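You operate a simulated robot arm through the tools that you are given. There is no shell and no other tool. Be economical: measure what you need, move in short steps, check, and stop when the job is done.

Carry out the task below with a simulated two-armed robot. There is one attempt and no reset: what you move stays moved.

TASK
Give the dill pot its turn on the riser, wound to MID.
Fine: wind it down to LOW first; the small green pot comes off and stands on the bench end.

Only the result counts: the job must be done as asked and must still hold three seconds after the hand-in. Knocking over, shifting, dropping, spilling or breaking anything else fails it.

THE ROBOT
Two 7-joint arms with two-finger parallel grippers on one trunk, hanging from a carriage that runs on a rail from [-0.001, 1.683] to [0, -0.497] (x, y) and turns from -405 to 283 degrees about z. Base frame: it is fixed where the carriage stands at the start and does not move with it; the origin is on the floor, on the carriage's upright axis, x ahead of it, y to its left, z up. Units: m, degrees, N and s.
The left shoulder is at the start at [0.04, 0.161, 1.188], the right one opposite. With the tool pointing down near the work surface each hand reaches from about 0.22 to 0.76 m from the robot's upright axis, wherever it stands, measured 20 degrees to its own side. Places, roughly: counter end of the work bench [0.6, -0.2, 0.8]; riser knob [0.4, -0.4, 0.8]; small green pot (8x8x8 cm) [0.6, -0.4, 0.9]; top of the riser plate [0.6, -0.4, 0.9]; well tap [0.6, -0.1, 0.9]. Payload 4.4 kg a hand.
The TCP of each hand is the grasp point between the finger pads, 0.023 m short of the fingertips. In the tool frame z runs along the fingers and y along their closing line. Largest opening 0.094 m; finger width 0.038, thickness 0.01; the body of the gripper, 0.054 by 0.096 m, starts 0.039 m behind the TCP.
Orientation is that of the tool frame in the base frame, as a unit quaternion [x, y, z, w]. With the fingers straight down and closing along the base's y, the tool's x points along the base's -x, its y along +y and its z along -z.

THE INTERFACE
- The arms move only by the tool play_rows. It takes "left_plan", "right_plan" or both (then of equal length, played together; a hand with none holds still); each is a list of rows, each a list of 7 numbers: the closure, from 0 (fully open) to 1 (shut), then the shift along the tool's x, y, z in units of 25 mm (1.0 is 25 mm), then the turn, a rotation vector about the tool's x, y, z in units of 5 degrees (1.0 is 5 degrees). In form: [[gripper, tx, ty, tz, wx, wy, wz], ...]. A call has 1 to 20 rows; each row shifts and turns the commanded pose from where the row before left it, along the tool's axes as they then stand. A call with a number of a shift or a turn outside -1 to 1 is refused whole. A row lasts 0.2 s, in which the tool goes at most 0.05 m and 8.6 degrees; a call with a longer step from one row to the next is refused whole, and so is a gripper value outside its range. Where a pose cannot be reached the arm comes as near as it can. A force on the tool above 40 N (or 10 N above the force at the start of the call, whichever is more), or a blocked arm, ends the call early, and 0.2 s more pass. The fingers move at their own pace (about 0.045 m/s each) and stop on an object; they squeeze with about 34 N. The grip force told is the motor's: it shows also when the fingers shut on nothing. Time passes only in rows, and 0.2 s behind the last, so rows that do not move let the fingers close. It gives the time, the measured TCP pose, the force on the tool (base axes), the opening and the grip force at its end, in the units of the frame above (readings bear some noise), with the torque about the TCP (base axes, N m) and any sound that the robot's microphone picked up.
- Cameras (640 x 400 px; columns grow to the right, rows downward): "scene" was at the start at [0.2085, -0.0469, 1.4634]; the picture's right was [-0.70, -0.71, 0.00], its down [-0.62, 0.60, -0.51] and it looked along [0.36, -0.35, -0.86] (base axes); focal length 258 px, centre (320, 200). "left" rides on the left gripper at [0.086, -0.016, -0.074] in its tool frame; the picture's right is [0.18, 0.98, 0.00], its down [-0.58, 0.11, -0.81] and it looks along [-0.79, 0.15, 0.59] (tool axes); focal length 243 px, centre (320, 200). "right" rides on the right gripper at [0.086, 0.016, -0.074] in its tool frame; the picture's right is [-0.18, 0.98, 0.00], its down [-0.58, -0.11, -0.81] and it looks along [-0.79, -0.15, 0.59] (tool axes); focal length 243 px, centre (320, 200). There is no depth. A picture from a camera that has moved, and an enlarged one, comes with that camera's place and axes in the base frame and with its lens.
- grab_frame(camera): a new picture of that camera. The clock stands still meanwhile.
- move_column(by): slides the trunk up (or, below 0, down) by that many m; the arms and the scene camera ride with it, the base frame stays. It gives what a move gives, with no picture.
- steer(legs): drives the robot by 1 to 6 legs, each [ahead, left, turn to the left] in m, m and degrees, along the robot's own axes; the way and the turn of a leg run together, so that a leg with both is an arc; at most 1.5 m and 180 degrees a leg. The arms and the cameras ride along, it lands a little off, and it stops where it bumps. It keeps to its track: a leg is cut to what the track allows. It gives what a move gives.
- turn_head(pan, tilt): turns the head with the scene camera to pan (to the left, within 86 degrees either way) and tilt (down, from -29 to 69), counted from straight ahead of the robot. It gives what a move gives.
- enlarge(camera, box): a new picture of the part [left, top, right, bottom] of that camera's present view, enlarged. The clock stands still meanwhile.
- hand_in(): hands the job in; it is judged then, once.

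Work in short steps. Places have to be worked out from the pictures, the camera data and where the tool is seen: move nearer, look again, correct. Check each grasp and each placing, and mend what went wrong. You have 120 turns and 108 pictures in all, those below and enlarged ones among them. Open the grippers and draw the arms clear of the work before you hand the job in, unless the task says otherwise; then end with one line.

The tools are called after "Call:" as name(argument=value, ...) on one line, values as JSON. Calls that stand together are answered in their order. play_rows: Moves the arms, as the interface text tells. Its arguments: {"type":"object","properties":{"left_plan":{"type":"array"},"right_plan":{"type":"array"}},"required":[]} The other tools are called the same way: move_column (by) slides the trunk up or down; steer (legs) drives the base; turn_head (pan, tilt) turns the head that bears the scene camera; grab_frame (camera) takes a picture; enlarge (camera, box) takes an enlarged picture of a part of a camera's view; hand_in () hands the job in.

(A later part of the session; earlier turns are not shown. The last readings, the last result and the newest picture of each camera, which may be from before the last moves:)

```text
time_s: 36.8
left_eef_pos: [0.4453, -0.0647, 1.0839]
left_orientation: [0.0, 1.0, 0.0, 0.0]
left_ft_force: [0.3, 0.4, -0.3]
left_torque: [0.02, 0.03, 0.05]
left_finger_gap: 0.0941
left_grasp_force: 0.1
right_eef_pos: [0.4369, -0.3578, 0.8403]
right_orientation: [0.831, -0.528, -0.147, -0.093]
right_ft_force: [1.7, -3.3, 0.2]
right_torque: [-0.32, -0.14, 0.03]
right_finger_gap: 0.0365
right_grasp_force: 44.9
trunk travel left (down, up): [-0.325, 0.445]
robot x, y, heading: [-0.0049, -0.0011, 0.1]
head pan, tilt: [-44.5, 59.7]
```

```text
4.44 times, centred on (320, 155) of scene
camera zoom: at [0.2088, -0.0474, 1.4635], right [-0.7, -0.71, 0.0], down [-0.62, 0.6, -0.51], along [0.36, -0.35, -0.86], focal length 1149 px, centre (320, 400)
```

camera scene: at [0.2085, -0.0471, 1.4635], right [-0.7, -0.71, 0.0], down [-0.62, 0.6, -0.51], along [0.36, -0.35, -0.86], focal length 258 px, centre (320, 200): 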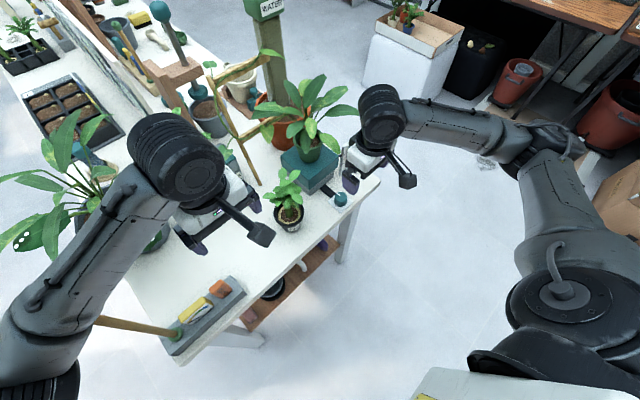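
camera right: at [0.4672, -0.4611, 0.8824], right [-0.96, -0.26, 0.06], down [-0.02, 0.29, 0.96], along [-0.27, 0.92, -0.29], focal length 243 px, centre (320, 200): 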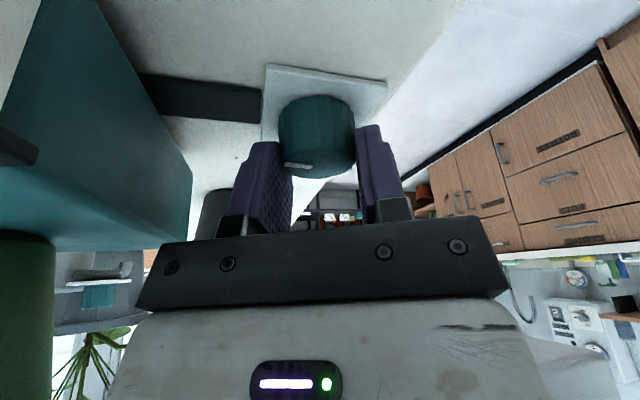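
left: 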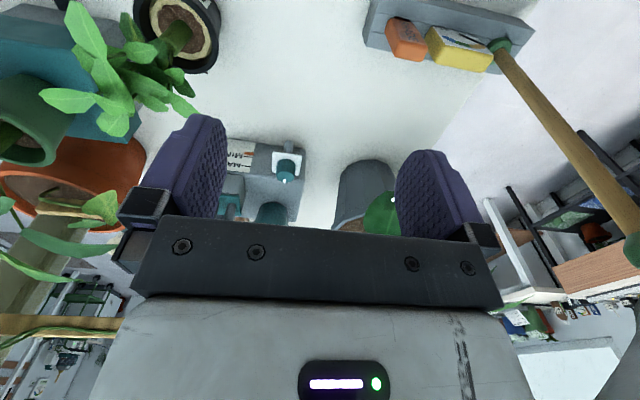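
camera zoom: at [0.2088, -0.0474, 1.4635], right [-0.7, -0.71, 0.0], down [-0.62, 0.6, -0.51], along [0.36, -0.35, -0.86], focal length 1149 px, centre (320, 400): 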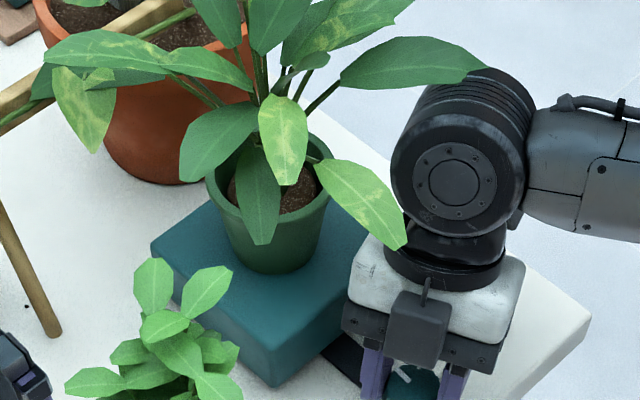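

Plate looks fully down. I release, rotate the hand back, and retreat to read the card.

Call:
play_rows(right_plan=[[0.35, 0, 0, 0, 0, 0, 0], [0.35, 0, 0, 0, 0, 0, 0], [0.35, 0, 0, 0, 0.342, 0, 0.94], [0.35, 0, 0, 0, 0.342, 0, 0.94], [0.35, 0, 0, 0, 0.342, 0, 0.94], [0.35, 0, 0, 0, 0.342, 0, 0.94], [0.35, 0, 0, 0, 0.342, 0, 0.94], [0.35, 0, 0, 0, 0.342, 0, 0.94], [0.35, 0, 0, 0, 0.342, 0, 0.94], [0.35, 0, 0, 0, 0.342, 0, 0.94], [0.35, 0, 0, 0, 0.342, 0, 0.94], [0.35, 0, 0, 0, 0.342, 0, 0.94], [0.35, 0, 0, 0, 0.342, 0, 0.94], [0.35, 0, 0, 0, 0.342, 0, 0.94], [0.35, 0, 0, 0, 0.342, 0, 0.94], [0.35, 0, 0, 0, 0.342, 0, 0.94], [0.35, 0, 0, 0, 0.342, 0, 0.94], [0.35, 0, 0, 0, 0.342, 0, 0.94], [0.35, 0, 0, 0, 0.342, 0, 0.94], [0.35, 0, 0, 0, 0.342, 0, 0.94]])

Call:
play_rows(right_plan=[[0.35, 0, 0, 0, 0.342, 0, 0.94], [0.35, 0, 0, 0, 0.342, 0, 0.94], [0.35, 0, 0, 0, 0.342, 0, 0.94], [0.35, 0, 0, 0, 0.342, 0, 0.94], [0.35, 0, 0, 0, 0.342, 0, 0.94], [0.2, 0, 0, -1, 0, 0, 0], [0, 0, 0, -1, 0, 0, 0], [0, 0.5, 0, -1, 0, 0, 0], [0, 1, 0, -1, 0, 0, 0], [0, 1, 0, -1, 0, 0, 0], [0, 1, 0, -1, 0, 0, 0], [0, 0, 0, 0, 0, 0, 0]])

Call:
grab_frame(camera="right")

Call:
enlarge(camera="scene", box=[240, 70, 400, 240])

```text
time_s: 41.0
left_eef_pos: [0.4448, -0.065, 1.083]
left_orientation: [0.0, 1.0, 0.0, 0.0]
left_ft_force: [-0.2, 0.2, 0.3]
left_torque: [0.02, -0.02, 0.03]
left_finger_gap: 0.094
left_grasp_force: 0.0
right_eef_pos: [0.4368, -0.3566, 0.8407]
right_orientation: [-0.212, 0.962, 0.038, 0.17]
right_ft_force: [1.0, -0.1, 0.2]
right_torque: [-0.01, 0.01, 0.01]
right_finger_gap: 0.0614
right_grasp_force: 0.1
trunk travel left (down, up): [-0.325, 0.445]
robot x, y, heading: [0.0015, -0.0021, -0.1]
head pan, tilt: [-44.5, 59.7]
```

```text
time_s: 43.6
left_eef_pos: [0.444, -0.0636, 1.0816]
left_orientation: [0.0, 1.0, 0.0, -0.001]
left_ft_force: [-0.3, 0.4, 0.1]
left_torque: [-0.02, -0.01, 0.01]
left_finger_gap: 0.0939
left_grasp_force: 0.0
right_eef_pos: [0.3231, -0.3669, 0.9441]
right_orientation: [0.0, 0.985, 0.001, 0.173]
right_ft_force: [0.4, -0.6, 0.2]
right_torque: [-0.01, -0.03, -0.01]
right_finger_gap: 0.0939
right_grasp_force: 0.1
right hand out of reach, approached as far as the arm can: row 11
trunk travel left (down, up): [-0.325, 0.445]
robot x, y, heading: [0.0021, -0.0005, -0.2]
head pan, tilt: [-44.5, 59.7]
```

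```text
74 pictures are left
camera right: at [0.2157, -0.3516, 0.9856], right [0.17, 0.98, 0.06], down [0.27, -0.11, 0.96], along [0.95, -0.15, -0.29], focal length 243 px, centre (320, 200)
```

right: 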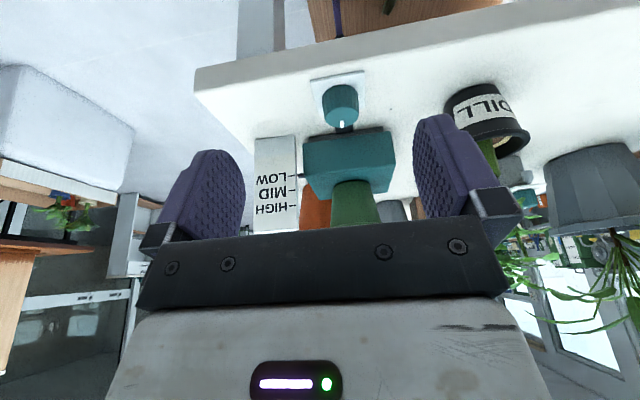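

```text
2.35 times, centred on (320, 155) of scene
camera zoom: at [0.2082, -0.0463, 1.4633], right [-0.7, -0.71, 0.0], down [-0.62, 0.61, -0.5], along [0.36, -0.35, -0.86], focal length 608 px, centre (320, 306)
```

zoom: 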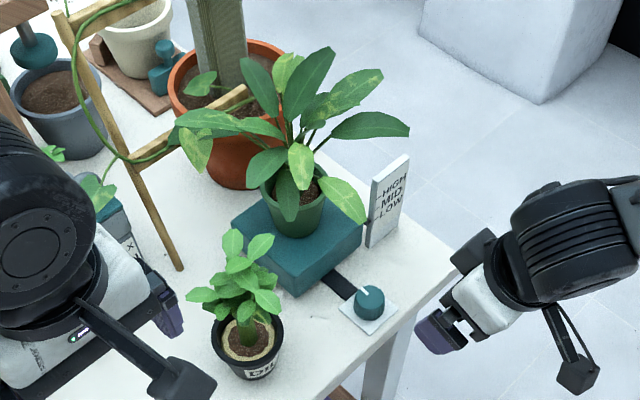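

Call:
enlarge(camera="right", box=[240, 60, 400, 220])

Call:
enlarge(camera="scene", box=[310, 100, 370, 160])

```text
2.50 times, centred on (320, 140) of right
camera zoom: at [0.2157, -0.3516, 0.9856], right [0.17, 0.98, 0.06], down [0.27, -0.11, 0.96], along [0.95, -0.15, -0.29], focal length 606 px, centre (320, 350)
```

zoom: 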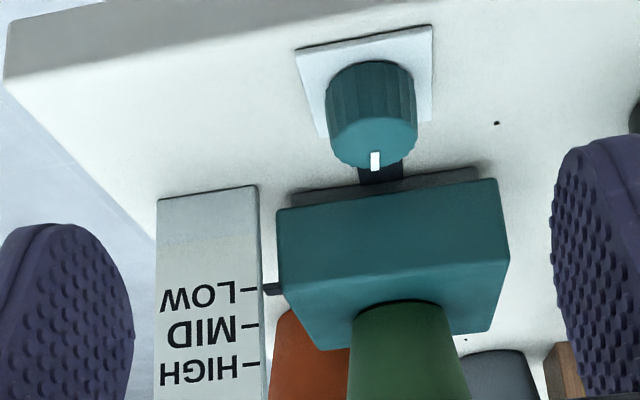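

```text
6.67 times, centred on (340, 130) of scene
camera zoom: at [0.2082, -0.0463, 1.4633], right [-0.7, -0.71, 0.0], down [-0.62, 0.61, -0.5], along [0.36, -0.35, -0.86], focal length 1724 px, centre (187, 667)
```

zoom: 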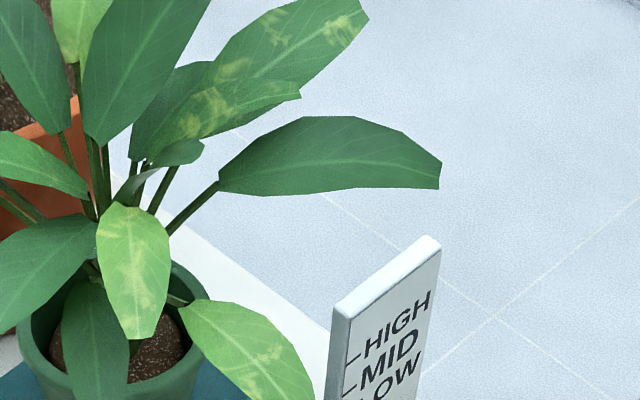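

The tab stands exactly at LOW; it took one full turn, so MID is half a turn back. Now I tilt the right hand to 60° ahead of the green pot, and move the left hand up out of the way.

Call:
play_rows(right_plan=[[0, -0.86, 0.09, 0.13, 0, 0, 0], [0, -0.86, 0.09, 0.13, 0, 0, 0], [0, -0.86, 0.09, 0.13, 0, 0, 0], [0, -0.86, 0.09, 0.13, 0, -1, 0], [0, -0.86, 0.09, 0.13, 0, -1, 0], [0, 0, 0, 0, 0, -1, 0], [0, 0, 0, 0, 0, -1, 0], [0, 0, 0, 0, 0, -1, 0], [0, 0, 0, 0, 0, -1, 0], [0, 0, 0, 0, 0, -1, 0], [0, 0, 0, 0, 0, -1, 0], [0, 0, 0, 0, 0, 0, 0]], left_plan=[[0, 0, 0, -1, 0, 0, 0], [0, 0, 0, -1, 0, 0, 0], [0, 0, 0.5, -1, 0, 0, 0], [0, 0.5, 1, -1, 0, 0, 0], [0, 0.5, 1, -1, 0, 0, 0], [0, 0.5, 1, 0, 0, 0, 0], [0, 0.5, 1, 0, 0, 0, 0], [0, 0.5, 1, 0, 0, 0, 0], [0, 0.5, 1, 0, 0, 0, 0], [0, 0, 1, 0, 0, 0, 0], [0, 0, 1, 0, 0, 0, 0], [0, 0, 0, 0, 0, 0, 0]])

Call:
grab_frame(camera="right")

Call:
enlarge(camera="scene", box=[240, 70, 400, 240])

```text
time_s: 46.2
left_eef_pos: [0.3695, 0.1483, 1.2078]
left_orientation: [0.0, 1.0, 0.001, 0.0]
left_ft_force: [0.0, -0.3, 0.1]
left_torque: [-0.02, 0.01, 0.0]
left_finger_gap: 0.0938
left_grasp_force: 0.1
right_eef_pos: [0.4304, -0.3575, 0.9668]
right_orientation: [-0.001, 0.866, 0.0, 0.5]
right_ft_force: [0.0, 1.2, -0.2]
right_torque: [-0.01, 0.01, 0.02]
right_finger_gap: 0.0941
right_grasp_force: 0.1
trunk travel left (down, up): [-0.325, 0.445]
robot x, y, heading: [-0.0022, -0.0023, 0.0]
head pan, tilt: [-44.5, 59.7]
```

```text
70 pictures are left
camera right: at [0.3217, -0.3423, 0.9309], right [0.09, 0.98, 0.16], down [-0.41, -0.11, 0.91], along [0.91, -0.15, 0.39], focal length 243 px, centre (320, 200)
```

right: 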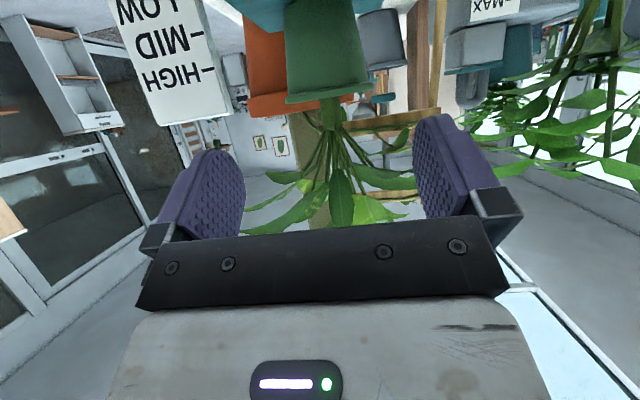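

```text
2.35 times, centred on (320, 155) of scene
camera zoom: at [0.2087, -0.0474, 1.4636], right [-0.7, -0.71, 0.0], down [-0.62, 0.6, -0.51], along [0.36, -0.35, -0.86], focal length 608 px, centre (320, 306)
```

zoom: 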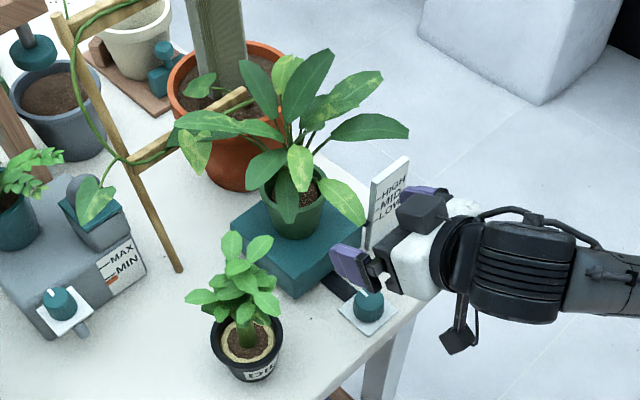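

Pot axis judged at (0.565,-0.359), rim z ≈ 0.933; the approach is straight along the tool axis. I advance 0.11 m and look.

Call:
play_rows(right_plan=[[0, 0, 0.04, 0.9, 0, 0, 0], [0, 0, 0, 0.9, 0, 0, 0], [0, 0, 0, 0.9, 0, 0, 0], [0, 0, 0, 0.9, 0, 0, 0], [0, 0, 0, 0.9, 0, 0, 0], [0, 0, 0, 0, 0, 0, 0]])

Call:
grab_frame(camera="right")

Call:
enlarge(camera="scene", box=[260, 90, 380, 210])

```text
time_s: 47.6
left_eef_pos: [0.3695, 0.1479, 1.2081]
left_orientation: [0.0, 1.0, 0.0, -0.001]
left_ft_force: [-0.3, -0.3, -0.9]
left_torque: [0.02, 0.01, -0.06]
left_finger_gap: 0.0943
left_grasp_force: 0.1
right_eef_pos: [0.5276, -0.3569, 0.9103]
right_orientation: [-0.001, 0.866, 0.0, 0.499]
right_ft_force: [0.3, 0.1, -0.6]
right_torque: [0.02, -0.02, -0.01]
right_finger_gap: 0.0939
right_grasp_force: 0.2
trunk travel left (down, up): [-0.325, 0.445]
robot x, y, heading: [0.0031, 0.0028, -0.0]
head pan, tilt: [-44.5, 59.7]
```

```text
68 pictures are left
camera right: at [0.4184, -0.3411, 0.8736], right [0.09, 0.98, 0.16], down [-0.41, -0.11, 0.91], along [0.91, -0.15, 0.39], focal length 243 px, centre (320, 200)
```

right: 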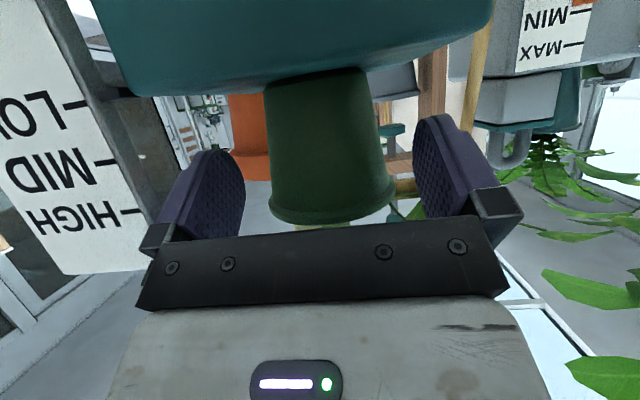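

```text
3.33 times, centred on (320, 150) of scene
camera zoom: at [0.2083, -0.0471, 1.4634], right [-0.7, -0.71, 0.0], down [-0.62, 0.6, -0.51], along [0.36, -0.35, -0.86], focal length 862 px, centre (320, 367)
```

zoom: 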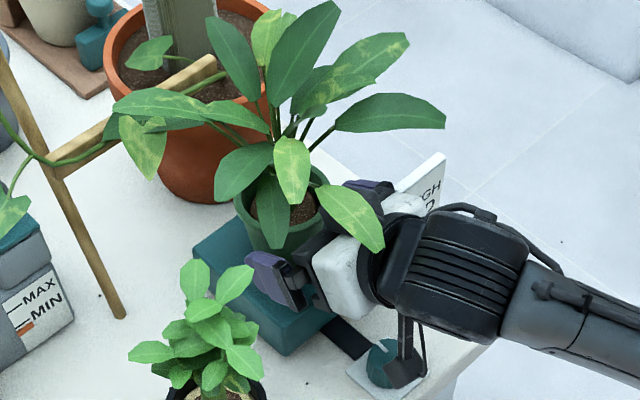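

The pot sits centred between the fingers. I advance 15 mm more and close.

Call:
play_rows(right_plan=[[0, 0, 0, 0.3, 0, 0, 0], [0, 0, 0, 0.3, 0, 0, 0], [0, 0, 0, 0, 0, 0, 0], [1, 0, 0, 0, 0, 0, 0], [1, 0, 0, 0, 0, 0, 0], [1, 0, 0, 0, 0, 0, 0], [1, 0, 0, 0, 0, 0, 0]])

Call:
grab_frame(camera="right")

Call:
enlarge(camera="scene", box=[260, 90, 380, 210])

```text
time_s: 49.2
left_eef_pos: [0.3698, 0.1479, 1.2075]
left_orientation: [0.0, 1.0, 0.0, -0.001]
left_ft_force: [-0.3, -0.2, 0.0]
left_torque: [-0.05, 0.02, 0.05]
left_finger_gap: 0.094
left_grasp_force: 0.0
right_eef_pos: [0.5399, -0.3568, 0.9013]
right_orientation: [0.0, 0.866, 0.0, 0.5]
right_ft_force: [0.8, -0.3, 0.3]
right_torque: [-0.01, -0.04, 0.0]
right_finger_gap: 0.0686
right_grasp_force: 34.5
trunk travel left (down, up): [-0.325, 0.445]
robot x, y, heading: [0.0017, 0.0021, -0.0]
head pan, tilt: [-44.5, 59.7]
```

```text
66 pictures are left
camera right: at [0.4318, -0.3405, 0.8664], right [0.09, 0.98, 0.16], down [-0.41, -0.11, 0.91], along [0.91, -0.15, 0.39], focal length 243 px, centre (320, 200)
```

right: 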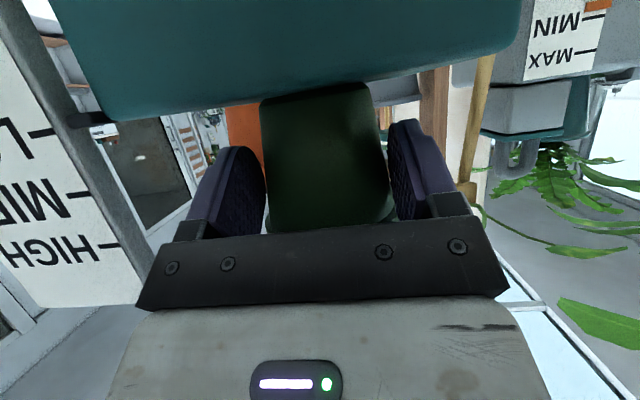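

```text
3.33 times, centred on (320, 150) of scene
camera zoom: at [0.2086, -0.0469, 1.4634], right [-0.7, -0.71, 0.0], down [-0.62, 0.6, -0.51], along [0.36, -0.35, -0.86], focal length 862 px, centre (320, 367)
```

zoom: 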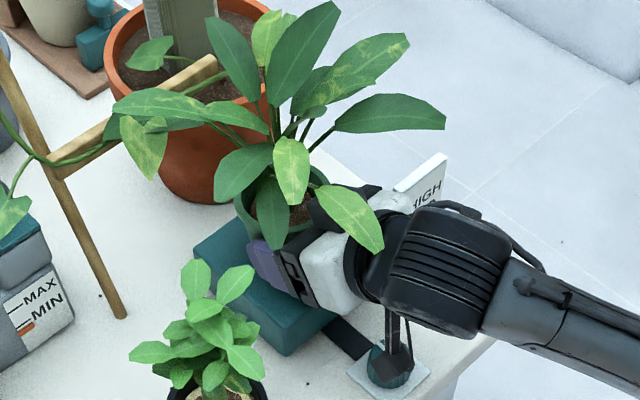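

Held with gap 69 mm. I lift 4 cm, then draw back a little from the trellis.

Call:
play_rows(right_plan=[[1, -0.35, 0, -0.2, 0, 0, 0], [1, -0.7, 0, -0.4, 0, 0, 0], [1, -0.6, 0, -0.5, 0, 0, 0], [1, 0.1, 0, -0.8, 0, 0, 0], [1, 0.1, 0, -0.8, 0, 0, 0], [1, 0, 0, 0, 0, 0, 0]])

Call:
grab_frame(camera="right")

Call:
grab_frame(camera="scene")

```text
time_s: 50.6
left_eef_pos: [0.369, 0.1484, 1.2083]
left_orientation: [0.0, 1.0, 0.0, 0.0]
left_ft_force: [0.1, 0.6, 0.8]
left_torque: [-0.01, 0.04, 0.01]
left_finger_gap: 0.0941
left_grasp_force: 0.0
right_eef_pos: [0.4999, -0.357, 0.9683]
right_orientation: [0.0, 0.866, 0.0, 0.5]
right_ft_force: [-0.1, -0.9, -1.6]
right_torque: [-0.03, 0.03, 0.04]
right_finger_gap: 0.0728
right_grasp_force: 33.9
trunk travel left (down, up): [-0.325, 0.445]
robot x, y, heading: [0.0039, -0.0014, -0.1]
head pan, tilt: [-44.5, 59.7]
```

```text
64 pictures are left
camera right: at [0.3912, -0.3404, 0.9323], right [0.09, 0.98, 0.16], down [-0.41, -0.11, 0.91], along [0.91, -0.15, 0.39], focal length 243 px, centre (320, 200)
```

right: 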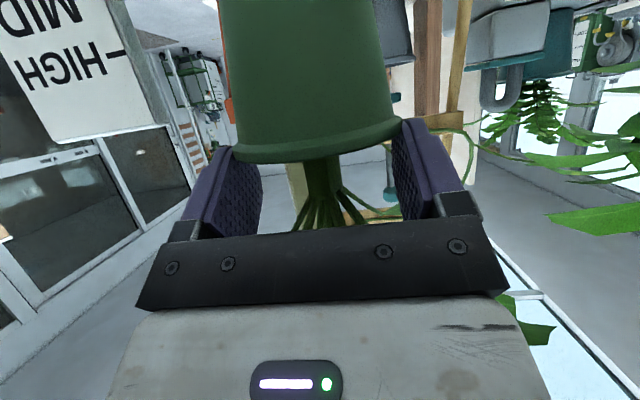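

```text
63 pictures are left
camera scene: at [0.2085, -0.0468, 1.4634], right [-0.7, -0.71, 0.0], down [-0.62, 0.6, -0.51], along [0.36, -0.35, -0.86], focal length 258 px, centre (320, 200)
```

scene: 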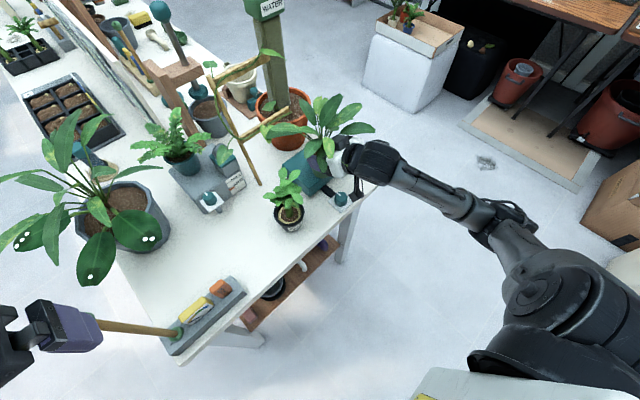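

The pot slid down in the grip to just beneath its rim (gap 73 mm). I wait briefly to see whether it is stable.

Call:
play_rows(right_plan=[[1, 0, 0, 0, 0, 0, 0], [1, 0, 0, 0, 0, 0, 0], [1, 0, 0, 0, 0, 0, 0]])

Call:
grab_frame(camera="right")

Call:
enlarge(camera="scene", box=[240, 80, 400, 240])

```text
time_s: 51.4
left_eef_pos: [0.3702, 0.1486, 1.2086]
left_orientation: [0.0, 1.0, -0.001, 0.0]
left_ft_force: [0.0, 0.8, 0.5]
left_torque: [0.03, 0.0, 0.0]
left_finger_gap: 0.0939
left_grasp_force: 0.1
right_eef_pos: [0.4989, -0.3571, 0.9683]
right_orientation: [0.0, 0.866, 0.0, 0.5]
right_ft_force: [0.4, -0.3, -1.0]
right_torque: [-0.01, 0.0, 0.01]
right_finger_gap: 0.0732
right_grasp_force: 33.9
trunk travel left (down, up): [-0.325, 0.445]
robot x, y, heading: [-0.0028, 0.0003, 0.1]
head pan, tilt: [-44.5, 59.7]
```

```text
62 pictures are left
camera right: at [0.3913, -0.3405, 0.9322], right [0.09, 0.98, 0.16], down [-0.41, -0.11, 0.91], along [0.91, -0.15, 0.39], focal length 243 px, centre (320, 200)
```

right: 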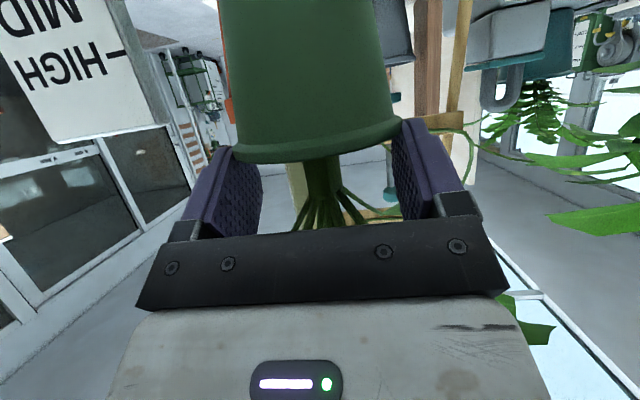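

```text
2.50 times, centred on (320, 160) of scene
camera zoom: at [0.2085, -0.0468, 1.4634], right [-0.7, -0.71, 0.0], down [-0.62, 0.6, -0.51], along [0.36, -0.35, -0.86], focal length 646 px, centre (320, 300)
```

zoom: 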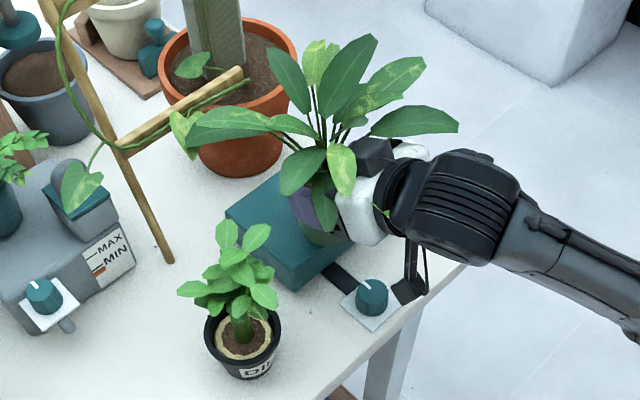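

It is stable, seemingly hanging by its lip. I lift 4 cm more gently and confirm it follows.

Call:
play_rows(right_plan=[[1, -0.26, 0, -0.15, 0, 0, 0], [1, -0.35, 0, -0.2, 0, 0, 0], [1, -0.35, 0, -0.2, 0, 0, 0], [1, -0.35, 0, -0.2, 0, 0, 0], [1, -0.2, 0, -0.1, 0, 0, 0], [1, 0, 0, 0, 0, 0, 0]])

Call:
grab_frame(camera="right")

Call:
enlarge(camera="scene", box=[240, 80, 400, 240])

```text
time_s: 52.8
left_eef_pos: [0.369, 0.1482, 1.208]
left_orientation: [0.0, 1.0, 0.0, 0.0]
left_ft_force: [-0.5, -0.2, -0.5]
left_torque: [0.0, 0.0, 0.02]
left_finger_gap: 0.0941
left_grasp_force: 0.1
right_eef_pos: [0.5013, -0.3565, 1.0111]
right_orientation: [0.0, 0.866, 0.0, 0.5]
right_ft_force: [-0.6, 0.3, -1.6]
right_torque: [0.01, 0.03, 0.01]
right_finger_gap: 0.0728
right_grasp_force: 33.8
trunk travel left (down, up): [-0.325, 0.445]
robot x, y, heading: [-0.0031, 0.0006, 0.2]
head pan, tilt: [-44.5, 59.7]
```

```text
60 pictures are left
camera right: at [0.3919, -0.3404, 0.9756], right [0.09, 0.98, 0.16], down [-0.41, -0.11, 0.91], along [0.91, -0.15, 0.39], focal length 243 px, centre (320, 200)
```

right: 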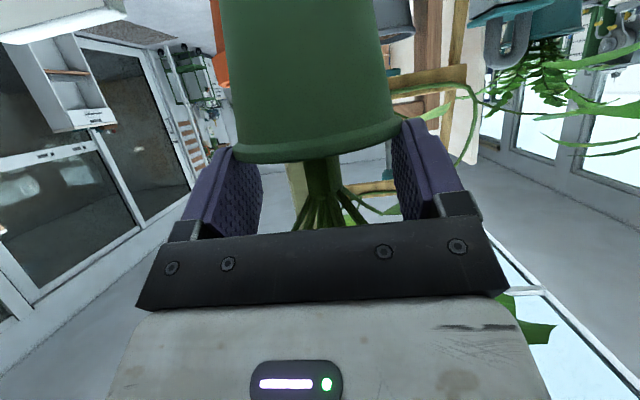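

```text
2.50 times, centred on (320, 160) of scene
camera zoom: at [0.2084, -0.0468, 1.4634], right [-0.7, -0.71, 0.0], down [-0.62, 0.6, -0.51], along [0.36, -0.35, -0.86], focal length 646 px, centre (320, 300)
```

zoom: 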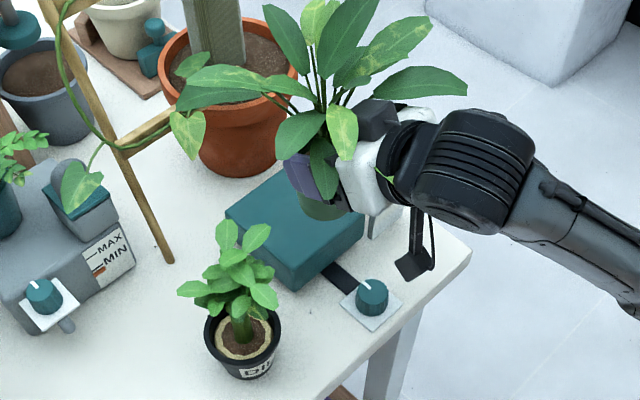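

The pot hangs securely by its lip. I raise it well above the dill plant, then carry it left.

Call:
play_rows(right_plan=[[1, -0.4, 0, -0.2, 0, 0, 0], [1, -0.65, 0, -0.375, 0, 0, 0], [1, -0.65, 0, -0.375, 0, 0, 0], [1, -0.65, 0, -0.375, 0, 0, 0], [1, -0.65, 0, -0.375, 0, 0, 0], [1, -0.65, 0, -0.375, 0, 0, 0], [1, -0.65, 0, -0.375, 0, 0, 0], [1, -0.65, 0, -0.375, 0, 0, 0], [1, -0.4, 0, -0.2, 0, 0, 0], [1, 0, 0, 0, 0, 0, 0]])

Call:
play_rows(right_plan=[[1, 0, 0.3, 0, 0, 0, 0], [1, 0, 0.6, 0, 0, 0, 0], [1, 0, 0.8, 0, 0, 0, 0], [1, 0, 0.9, 0, 0, 0, 0], [1, 0, 0.9, 0, 0, 0, 0], [1, 0, 0.9, 0, 0, 0, 0], [1, 0, 0.9, 0, 0, 0, 0], [1, 0, 0.9, 0, 0, 0, 0], [1, 0, 0.9, 0, 0, 0, 0], [1, 0, 0.9, 0, 0, 0, 0], [1, 0, 0.9, 0, 0, 0, 0], [1, 0, 0.9, 0, 0, 0, 0], [1, 0, 0.9, 0, 0, 0, 0], [1, 0, 0.9, 0, 0, 0, 0], [1, 0, 0.4, 0, 0, 0, 0], [1, 0, 0, 0, 0, 0, 0]])

Call:
grab_frame(camera="scene")

Call:
grab_frame(camera="right")

```text
time_s: 55.0
left_eef_pos: [0.3697, 0.1473, 1.2076]
left_orientation: [0.0, 1.0, -0.001, 0.0]
left_ft_force: [0.9, 0.2, 0.3]
left_torque: [0.01, -0.02, 0.01]
left_finger_gap: 0.0937
left_grasp_force: 0.1
right_eef_pos: [0.5027, -0.3571, 1.1646]
right_orientation: [0.001, 0.866, -0.001, 0.5]
right_ft_force: [0.4, 0.9, -2.0]
right_torque: [-0.02, 0.04, 0.04]
right_finger_gap: 0.073
right_grasp_force: 33.8
trunk travel left (down, up): [-0.325, 0.445]
robot x, y, heading: [0.0017, 0.0004, -0.2]
head pan, tilt: [-44.5, 59.7]
```

```text
time_s: 58.4
left_eef_pos: [0.3697, 0.1484, 1.208]
left_orientation: [-0.001, 1.0, 0.0, 0.001]
left_ft_force: [0.0, 0.9, -0.1]
left_torque: [-0.02, -0.02, -0.01]
left_finger_gap: 0.094
left_grasp_force: 0.1
right_eef_pos: [0.5007, -0.0572, 1.1652]
right_orientation: [-0.001, 0.866, 0.0, 0.5]
right_ft_force: [0.7, -0.1, -1.8]
right_torque: [0.01, 0.05, 0.01]
right_finger_gap: 0.0727
right_grasp_force: 33.8
trunk travel left (down, up): [-0.325, 0.445]
robot x, y, heading: [0.0022, -0.0003, -0.1]
head pan, tilt: [-44.5, 59.7]
```

```text
58 pictures are left
camera scene: at [0.2085, -0.0469, 1.4634], right [-0.7, -0.71, 0.0], down [-0.62, 0.6, -0.51], along [0.36, -0.35, -0.86], focal length 258 px, centre (320, 200)
```

scene: 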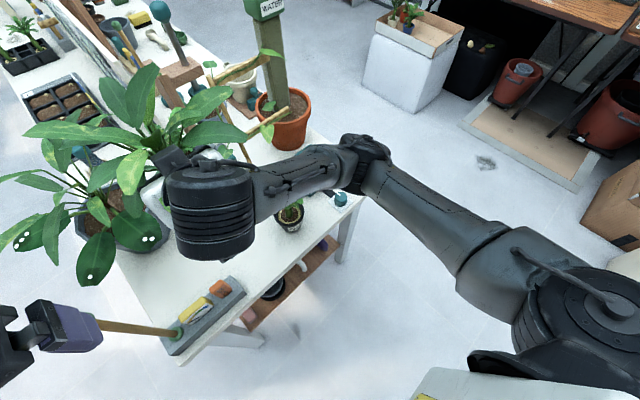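

```text
57 pictures are left
camera right: at [0.3924, -0.0407, 1.129], right [0.09, 0.98, 0.16], down [-0.41, -0.11, 0.91], along [0.91, -0.15, 0.39], focal length 243 px, centre (320, 200)
```

right: 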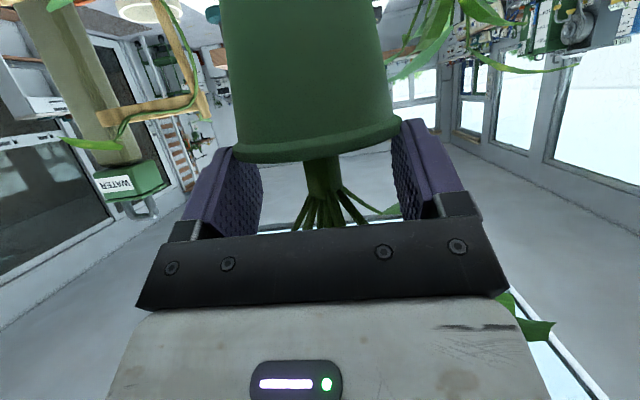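

The right forearm may come low over the dill if I lower here. I'll consider shifting the robot left along its rail; first check with the left camera what lies to the left.

Call:
grab_frame(camera="left")

Call:
turn_head(pan=10, tilt=50)

Call:
grab_frame(camera="scene")

```text
56 pictures are left
camera left: at [0.2843, 0.1314, 1.2832], right [-0.18, 0.98, 0.0], down [0.58, 0.11, 0.81], along [0.79, 0.15, -0.59], focal length 243 px, centre (320, 200)
```

left: 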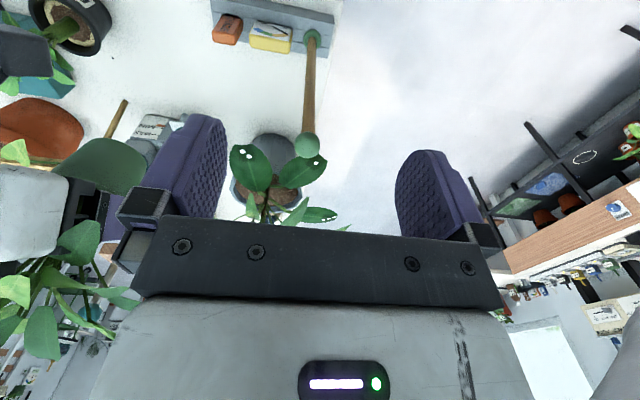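

```text
time_s: 59.6
left_eef_pos: [0.3695, 0.148, 1.209]
left_orientation: [0.0, 1.0, -0.001, 0.001]
left_ft_force: [0.5, 1.1, 0.2]
left_torque: [-0.01, 0.01, -0.02]
left_finger_gap: 0.0938
left_grasp_force: 0.1
right_eef_pos: [0.5024, -0.0566, 1.1651]
right_orientation: [0.0, 0.866, 0.0, 0.5]
right_ft_force: [0.6, 0.5, -1.9]
right_torque: [-0.02, 0.04, 0.0]
right_finger_gap: 0.0727
right_grasp_force: 33.7
trunk travel left (down, up): [-0.325, 0.445]
robot x, y, heading: [0.0, 0.0003, 0.2]
head pan, tilt: [10.0, 50.0]
```

```text
55 pictures are left
camera scene: at [0.2365, 0.0134, 1.4756], right [0.17, -0.98, 0.0], down [-0.75, -0.13, -0.64], along [0.63, 0.11, -0.77], focal length 258 px, centre (320, 200)
```

scene: 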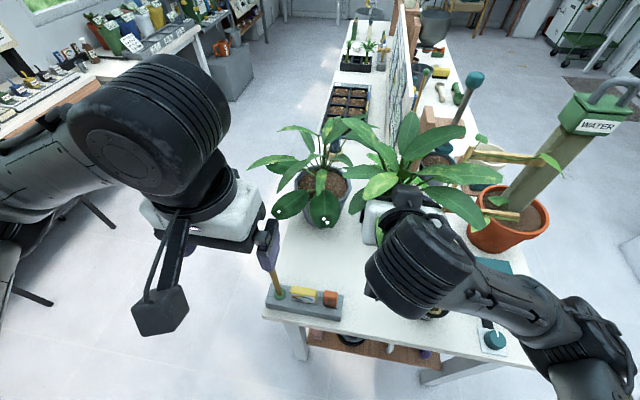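

An upright stick's ball-top is at about (0.46,0.15,1.08), clear below the left hand; nothing blocks to the left. I move the hand back right, then slide the robot 0.30 m left, to place with the arm stretched straight ahead.

Call:
play_rows(right_plan=[[1, 0, -0.3, 0, 0, 0, 0], [1, 0, -0.6, 0, 0, 0, 0], [1, 0, -0.8, 0, 0, 0, 0], [1, 0, -0.9, 0, 0, 0, 0], [1, 0, -0.9, 0, 0, 0, 0], [1, 0, -0.9, 0, 0, 0, 0], [1, 0, -0.9, 0, 0, 0, 0], [1, 0, -0.9, 0, 0, 0, 0], [1, 0, -0.9, 0, 0, 0, 0], [1, 0, -0.9, 0, 0, 0, 0], [1, 0, -0.9, 0, 0, 0, 0], [1, 0, -0.9, 0, 0, 0, 0], [1, 0, -0.9, 0, 0, 0, 0], [1, 0, -0.9, 0, 0, 0, 0], [1, 0, -0.4, 0, 0, 0, 0], [1, 0, 0, 0, 0, 0, 0]])

Call:
steer(legs=[[0, 0.15, 0], [0, 0.15, 0]])

Call:
turn_head(pan=-44.5, tilt=55)

Call:
grab_frame(camera="scene")

Call:
grab_frame(camera="right")

```text
time_s: 63.0
left_eef_pos: [0.3684, 0.1485, 1.2081]
left_orientation: [-0.001, 1.0, 0.0, -0.001]
left_ft_force: [0.1, -0.2, 0.1]
left_torque: [0.0, 0.01, -0.01]
left_finger_gap: 0.0941
left_grasp_force: 0.0
right_eef_pos: [0.5024, -0.3579, 1.163]
right_orientation: [-0.001, 0.866, 0.0, 0.5]
right_ft_force: [-0.2, 0.7, -0.7]
right_torque: [0.0, 0.02, -0.04]
right_finger_gap: 0.0728
right_grasp_force: 34.0
trunk travel left (down, up): [-0.325, 0.445]
robot x, y, heading: [-0.0008, -0.0026, 0.1]
head pan, tilt: [10.0, 50.0]
```

```text
time_s: 65.4
left_eef_pos: [0.3694, 0.4482, 1.2083]
left_orientation: [-0.001, 1.0, -0.001, 0.0]
left_ft_force: [-0.2, -0.6, 0.7]
left_torque: [-0.06, -0.01, 0.0]
left_finger_gap: 0.0941
left_grasp_force: 0.0
right_eef_pos: [0.5031, -0.0576, 1.1634]
right_orientation: [-0.001, 0.866, 0.001, 0.501]
right_ft_force: [-0.4, 0.5, -1.7]
right_torque: [-0.03, 0.03, 0.0]
right_finger_gap: 0.073
right_grasp_force: 34.0
trunk travel left (down, up): [-0.325, 0.445]
robot x, y, heading: [-0.001, 0.2982, 0.0]
head pan, tilt: [10.0, 50.0]
```

```text
time_s: 66.6
left_eef_pos: [0.3694, 0.4462, 1.2085]
left_orientation: [0.0, 1.0, 0.001, 0.0]
left_ft_force: [-0.2, -0.3, -0.3]
left_torque: [0.01, 0.04, 0.01]
left_finger_gap: 0.0939
left_grasp_force: 0.0
right_eef_pos: [0.5024, -0.0588, 1.1643]
right_orientation: [-0.001, 0.866, 0.001, 0.5]
right_ft_force: [0.3, 0.2, -0.5]
right_torque: [0.0, 0.0, -0.02]
right_finger_gap: 0.0725
right_grasp_force: 34.3
trunk travel left (down, up): [-0.325, 0.445]
robot x, y, heading: [0.003, 0.2928, 0.3]
head pan, tilt: [-44.5, 55.0]
```

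```text
54 pictures are left
camera scene: at [0.2121, 0.2476, 1.4691], right [-0.7, -0.72, 0.0], down [-0.59, 0.57, -0.57], along [0.41, -0.4, -0.82], focal length 258 px, centre (320, 200)
```

scene: 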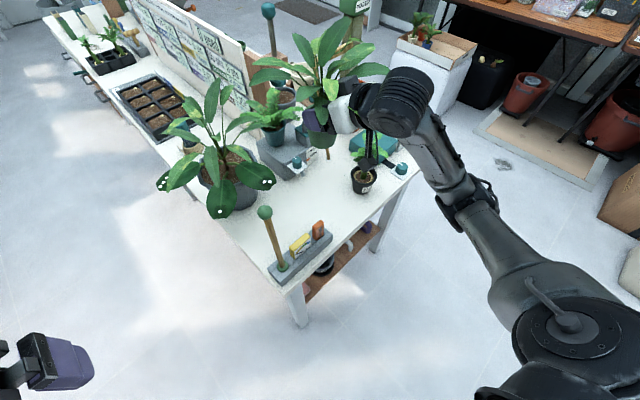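

```text
53 pictures are left
camera right: at [0.3937, -0.0425, 1.1285], right [0.09, 0.98, 0.16], down [-0.41, -0.11, 0.91], along [0.91, -0.15, 0.39], focal length 243 px, centre (320, 200)
```

right: 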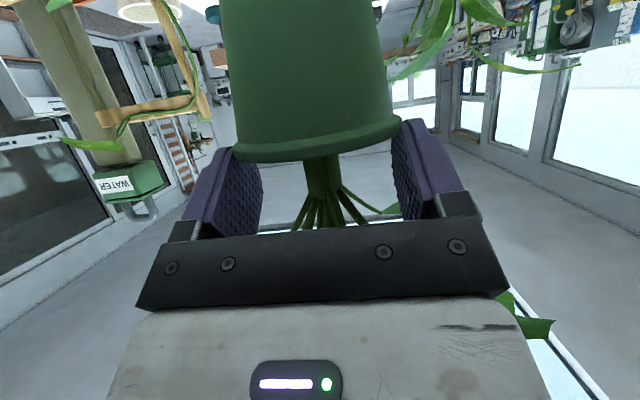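

Clear view now. I lower 0.22 m over the open spot and look.

Call:
play_rows(right_plan=[[1, 0.4, 0, 0.23, 0, 0, 0], [1, 0.85, 0, 0.49, 0, 0, 0], [1, 0.85, 0, 0.49, 0, 0, 0], [1, 0.85, 0, 0.49, 0, 0, 0], [1, 0.85, 0, 0.49, 0, 0, 0], [1, 0.85, 0, 0.49, 0, 0, 0], [1, 0.85, 0, 0.49, 0, 0, 0], [1, 0.85, 0, 0.49, 0, 0, 0], [1, 0.85, 0, 0.49, 0, 0, 0], [1, 0.4, 0, 0.23, 0, 0, 0], [1, 0, 0, 0, 0, 0, 0]])

Call:
enlarge(camera="scene", box=[200, 80, 440, 280])

Call:
grab_frame(camera="right")

```text
time_s: 69.0
left_eef_pos: [0.3686, 0.4465, 1.2072]
left_orientation: [-0.001, 1.0, -0.001, 0.001]
left_ft_force: [0.8, 0.7, -0.2]
left_torque: [0.01, 0.01, 0.02]
left_finger_gap: 0.0943
left_grasp_force: 0.1
right_eef_pos: [0.5018, -0.0582, 0.9465]
right_orientation: [-0.001, 0.866, 0.0, 0.5]
right_ft_force: [0.5, -0.4, -1.8]
right_torque: [0.01, 0.0, 0.03]
right_finger_gap: 0.0726
right_grasp_force: 33.6
trunk travel left (down, up): [-0.325, 0.445]
robot x, y, heading: [-0.0029, 0.2967, -0.0]
head pan, tilt: [-44.5, 55.0]
```

```text
2.00 times, centred on (320, 180) of scene
camera zoom: at [0.2121, 0.2475, 1.4691], right [-0.7, -0.71, 0.0], down [-0.59, 0.57, -0.57], along [0.41, -0.4, -0.82], focal length 517 px, centre (320, 240)
```

zoom: 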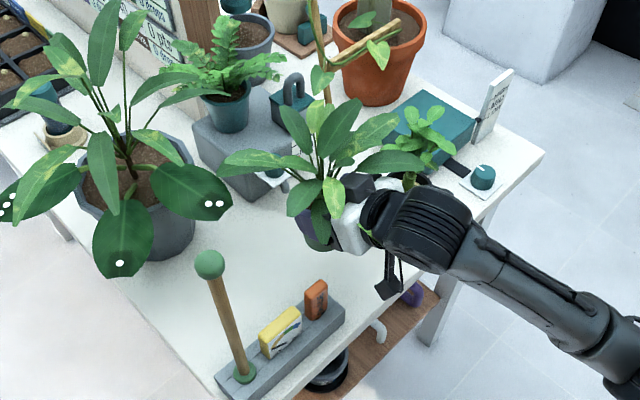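

```text
51 pictures are left
camera right: at [0.3934, -0.0422, 0.9102], right [0.09, 0.98, 0.16], down [-0.41, -0.11, 0.91], along [0.91, -0.15, 0.39], focal length 243 px, centre (320, 200)
```

right: 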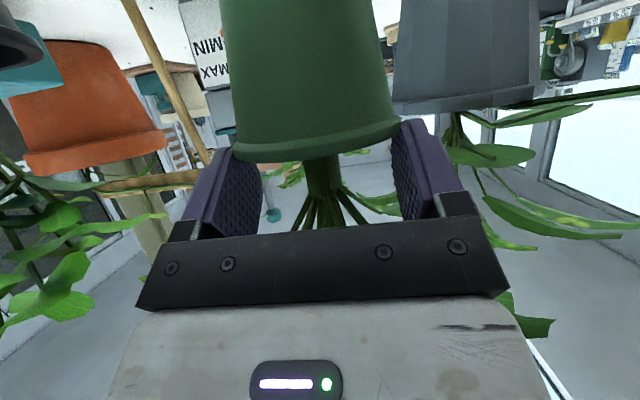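

Clear all round. I descend 35 mm more in small steps, watching gap and force for touchdown.

Call:
play_rows(right_plan=[[1, 0.3, 0, 0.17, 0, 0, 0], [1, 0.3, 0, 0.17, 0, 0, 0], [1, 0.3, 0, 0.17, 0, 0, 0], [1, 0.3, 0, 0.17, 0, 0, 0], [1, 0, 0, 0, 0, 0, 0]])

Call:
enlarge(camera="scene", box=[270, 120, 370, 220])

Call:
grab_frame(camera="right")

```text
time_s: 70.2
left_eef_pos: [0.3698, 0.4464, 1.2076]
left_orientation: [-0.001, 1.0, 0.0, 0.0]
left_ft_force: [-0.4, 0.5, -0.2]
left_torque: [-0.03, -0.03, -0.04]
left_finger_gap: 0.0939
left_grasp_force: 0.1
right_eef_pos: [0.5017, -0.0589, 0.9118]
right_orientation: [-0.001, 0.866, 0.001, 0.5]
right_ft_force: [-0.9, 0.4, -0.6]
right_torque: [-0.05, 0.01, -0.01]
right_finger_gap: 0.0725
right_grasp_force: 33.6
trunk travel left (down, up): [-0.325, 0.445]
robot x, y, heading: [0.0003, 0.2975, 0.2]
head pan, tilt: [-44.5, 55.0]
```

```text
4.00 times, centred on (320, 170) of scene
camera zoom: at [0.2121, 0.2475, 1.4691], right [-0.7, -0.71, 0.0], down [-0.59, 0.57, -0.57], along [0.41, -0.4, -0.82], focal length 1034 px, centre (320, 320)
```

zoom: 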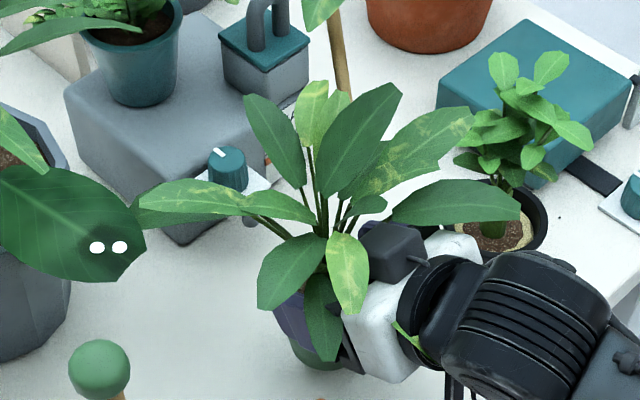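

```text
49 pictures are left
camera right: at [0.3931, -0.0426, 0.8756], right [0.09, 0.98, 0.16], down [-0.41, -0.11, 0.91], along [0.91, -0.15, 0.39], focal length 243 px, centre (320, 200)
```

right: 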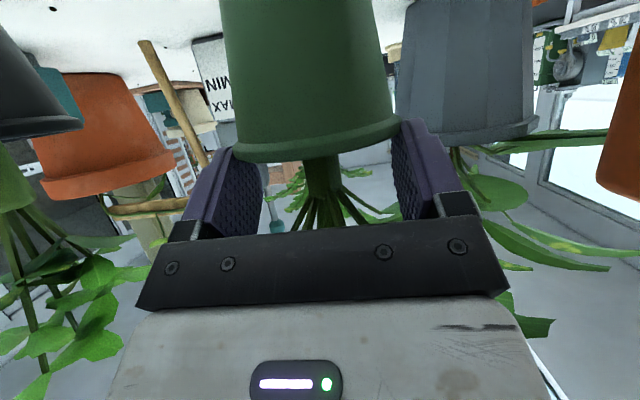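

Not touching yet; I go on in 4 mm steps.

Call:
play_rows(right_plan=[[1, 0.14, 0, 0.08, 0, 0, 0], [1, 0.14, 0, 0.08, 0, 0, 0], [1, 0.14, 0, 0.08, 0, 0, 0], [1, 0, 0, 0, 0, 0, 0]])

Call:
grab_frame(camera="right")

```text
time_s: 71.2
left_eef_pos: [0.3694, 0.4462, 1.2075]
left_orientation: [-0.001, 1.0, 0.001, 0.0]
left_ft_force: [-0.5, 0.0, 0.2]
left_torque: [-0.01, 0.0, 0.03]
left_finger_gap: 0.0941
left_grasp_force: 0.0
right_eef_pos: [0.5016, -0.0587, 0.9006]
right_orientation: [-0.002, 0.866, 0.001, 0.5]
right_ft_force: [-0.3, 0.0, -1.8]
right_torque: [-0.01, 0.02, 0.02]
right_finger_gap: 0.0724
right_grasp_force: 34.1
trunk travel left (down, up): [-0.325, 0.445]
robot x, y, heading: [0.0033, 0.2968, 0.4]
head pan, tilt: [-44.5, 55.0]
```

```text
48 pictures are left
camera right: at [0.3929, -0.043, 0.8632], right [0.09, 0.98, 0.16], down [-0.41, -0.11, 0.91], along [0.91, -0.15, 0.39], focal length 243 px, centre (320, 200)
```

right: 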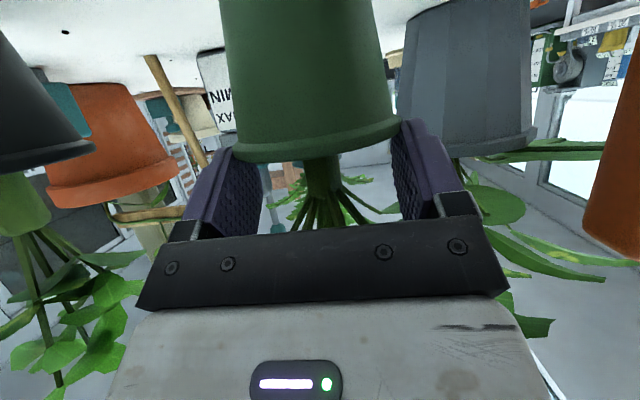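

Call:
play_rows(right_plan=[[1, 0.12, 0, 0.07, 0, 0, 0], [1, 0.12, 0, 0.07, 0, 0, 0], [1, 0.12, 0, 0.07, 0, 0, 0], [1, 0, 0, 0, 0, 0, 0]])

Call:
grab_frame(camera="right")

Call:
enlarge(camera="scene", box=[270, 130, 370, 230])

```text
time_s: 72.2
left_eef_pos: [0.3687, 0.4473, 1.2079]
left_orientation: [-0.001, 1.0, -0.001, 0.0]
left_ft_force: [-0.1, 0.1, -0.3]
left_torque: [0.0, 0.0, -0.01]
left_finger_gap: 0.094
left_grasp_force: 0.0
right_eef_pos: [0.5009, -0.0581, 0.888]
right_orientation: [-0.002, 0.866, 0.001, 0.5]
right_ft_force: [-0.1, 0.2, -1.4]
right_torque: [-0.02, 0.01, -0.01]
right_finger_gap: 0.0724
right_grasp_force: 34.1
trunk travel left (down, up): [-0.325, 0.445]
robot x, y, heading: [0.0009, 0.2982, 0.4]
head pan, tilt: [-44.5, 55.0]
```

```text
47 pictures are left
camera right: at [0.393, -0.0423, 0.8527], right [0.09, 0.98, 0.16], down [-0.41, -0.11, 0.91], along [0.91, -0.15, 0.39], focal length 243 px, centre (320, 200)
```

right: 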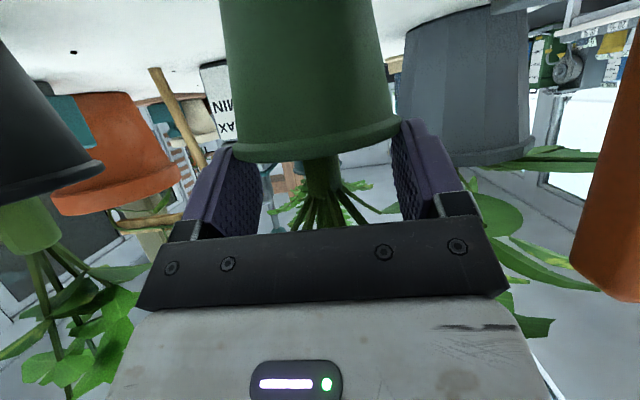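

```text
4.00 times, centred on (320, 180) of scene
camera zoom: at [0.2121, 0.2475, 1.4691], right [-0.7, -0.71, 0.0], down [-0.59, 0.57, -0.57], along [0.41, -0.4, -0.82], focal length 1034 px, centre (320, 280)
```

zoom: 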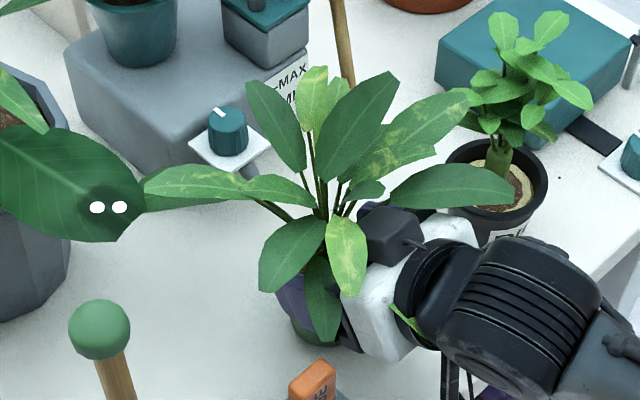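

Call:
play_rows(right_plan=[[1, 0.1, 0, 0.06, 0, 0, 0], [1, 0.1, 0, 0.06, 0, 0, 0], [1, 0.1, 0, 0.06, 0, 0, 0], [1, 0, 0, 0, 0, 0, 0]])

Call:
enlarge(camera="scene", box=[290, 180, 360, 240])

Call:
grab_frame(camera="right")

```text
time_s: 73.2
left_eef_pos: [0.3699, 0.4462, 1.208]
left_orientation: [-0.001, 1.0, 0.0, 0.0]
left_ft_force: [-0.3, -0.1, -0.4]
left_torque: [-0.01, -0.01, -0.02]
left_finger_gap: 0.0939
left_grasp_force: 0.0
right_eef_pos: [0.5044, -0.059, 0.8836]
right_orientation: [-0.002, 0.864, 0.0, 0.504]
right_ft_force: [-4.3, 4.1, 35.0]
right_torque: [0.15, -0.27, 0.09]
right_finger_gap: 0.0725
right_grasp_force: 34.3
trunk travel left (down, up): [-0.325, 0.445]
robot x, y, heading: [-0.002, 0.2972, 0.3]
head pan, tilt: [-44.5, 55.0]
```

```text
6.67 times, centred on (325, 210) of scene
camera zoom: at [0.213, 0.2471, 1.4697], right [-0.7, -0.71, 0.0], down [-0.58, 0.57, -0.57], along [0.41, -0.4, -0.82], focal length 1724 px, centre (287, 133)
```

zoom: 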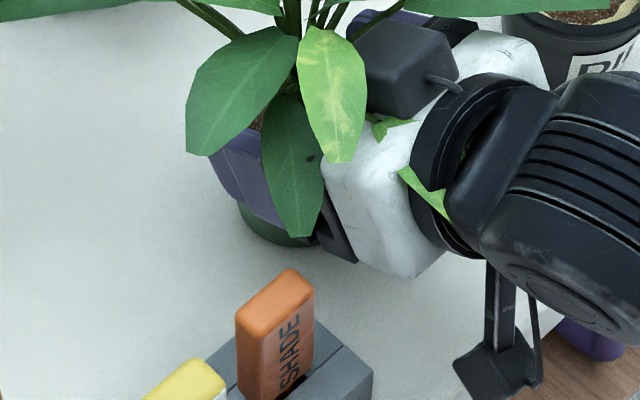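

```text
44 pictures are left
camera right: at [0.3959, -0.0436, 0.8469], right [0.09, 0.98, 0.16], down [-0.41, -0.11, 0.9], along [0.91, -0.14, 0.4], focal length 243 px, centre (320, 200)
```

right: 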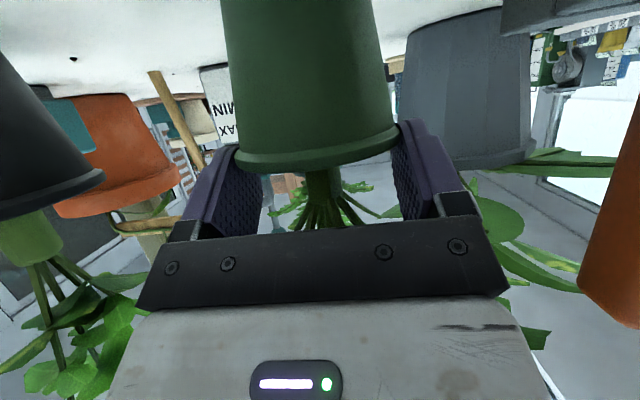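

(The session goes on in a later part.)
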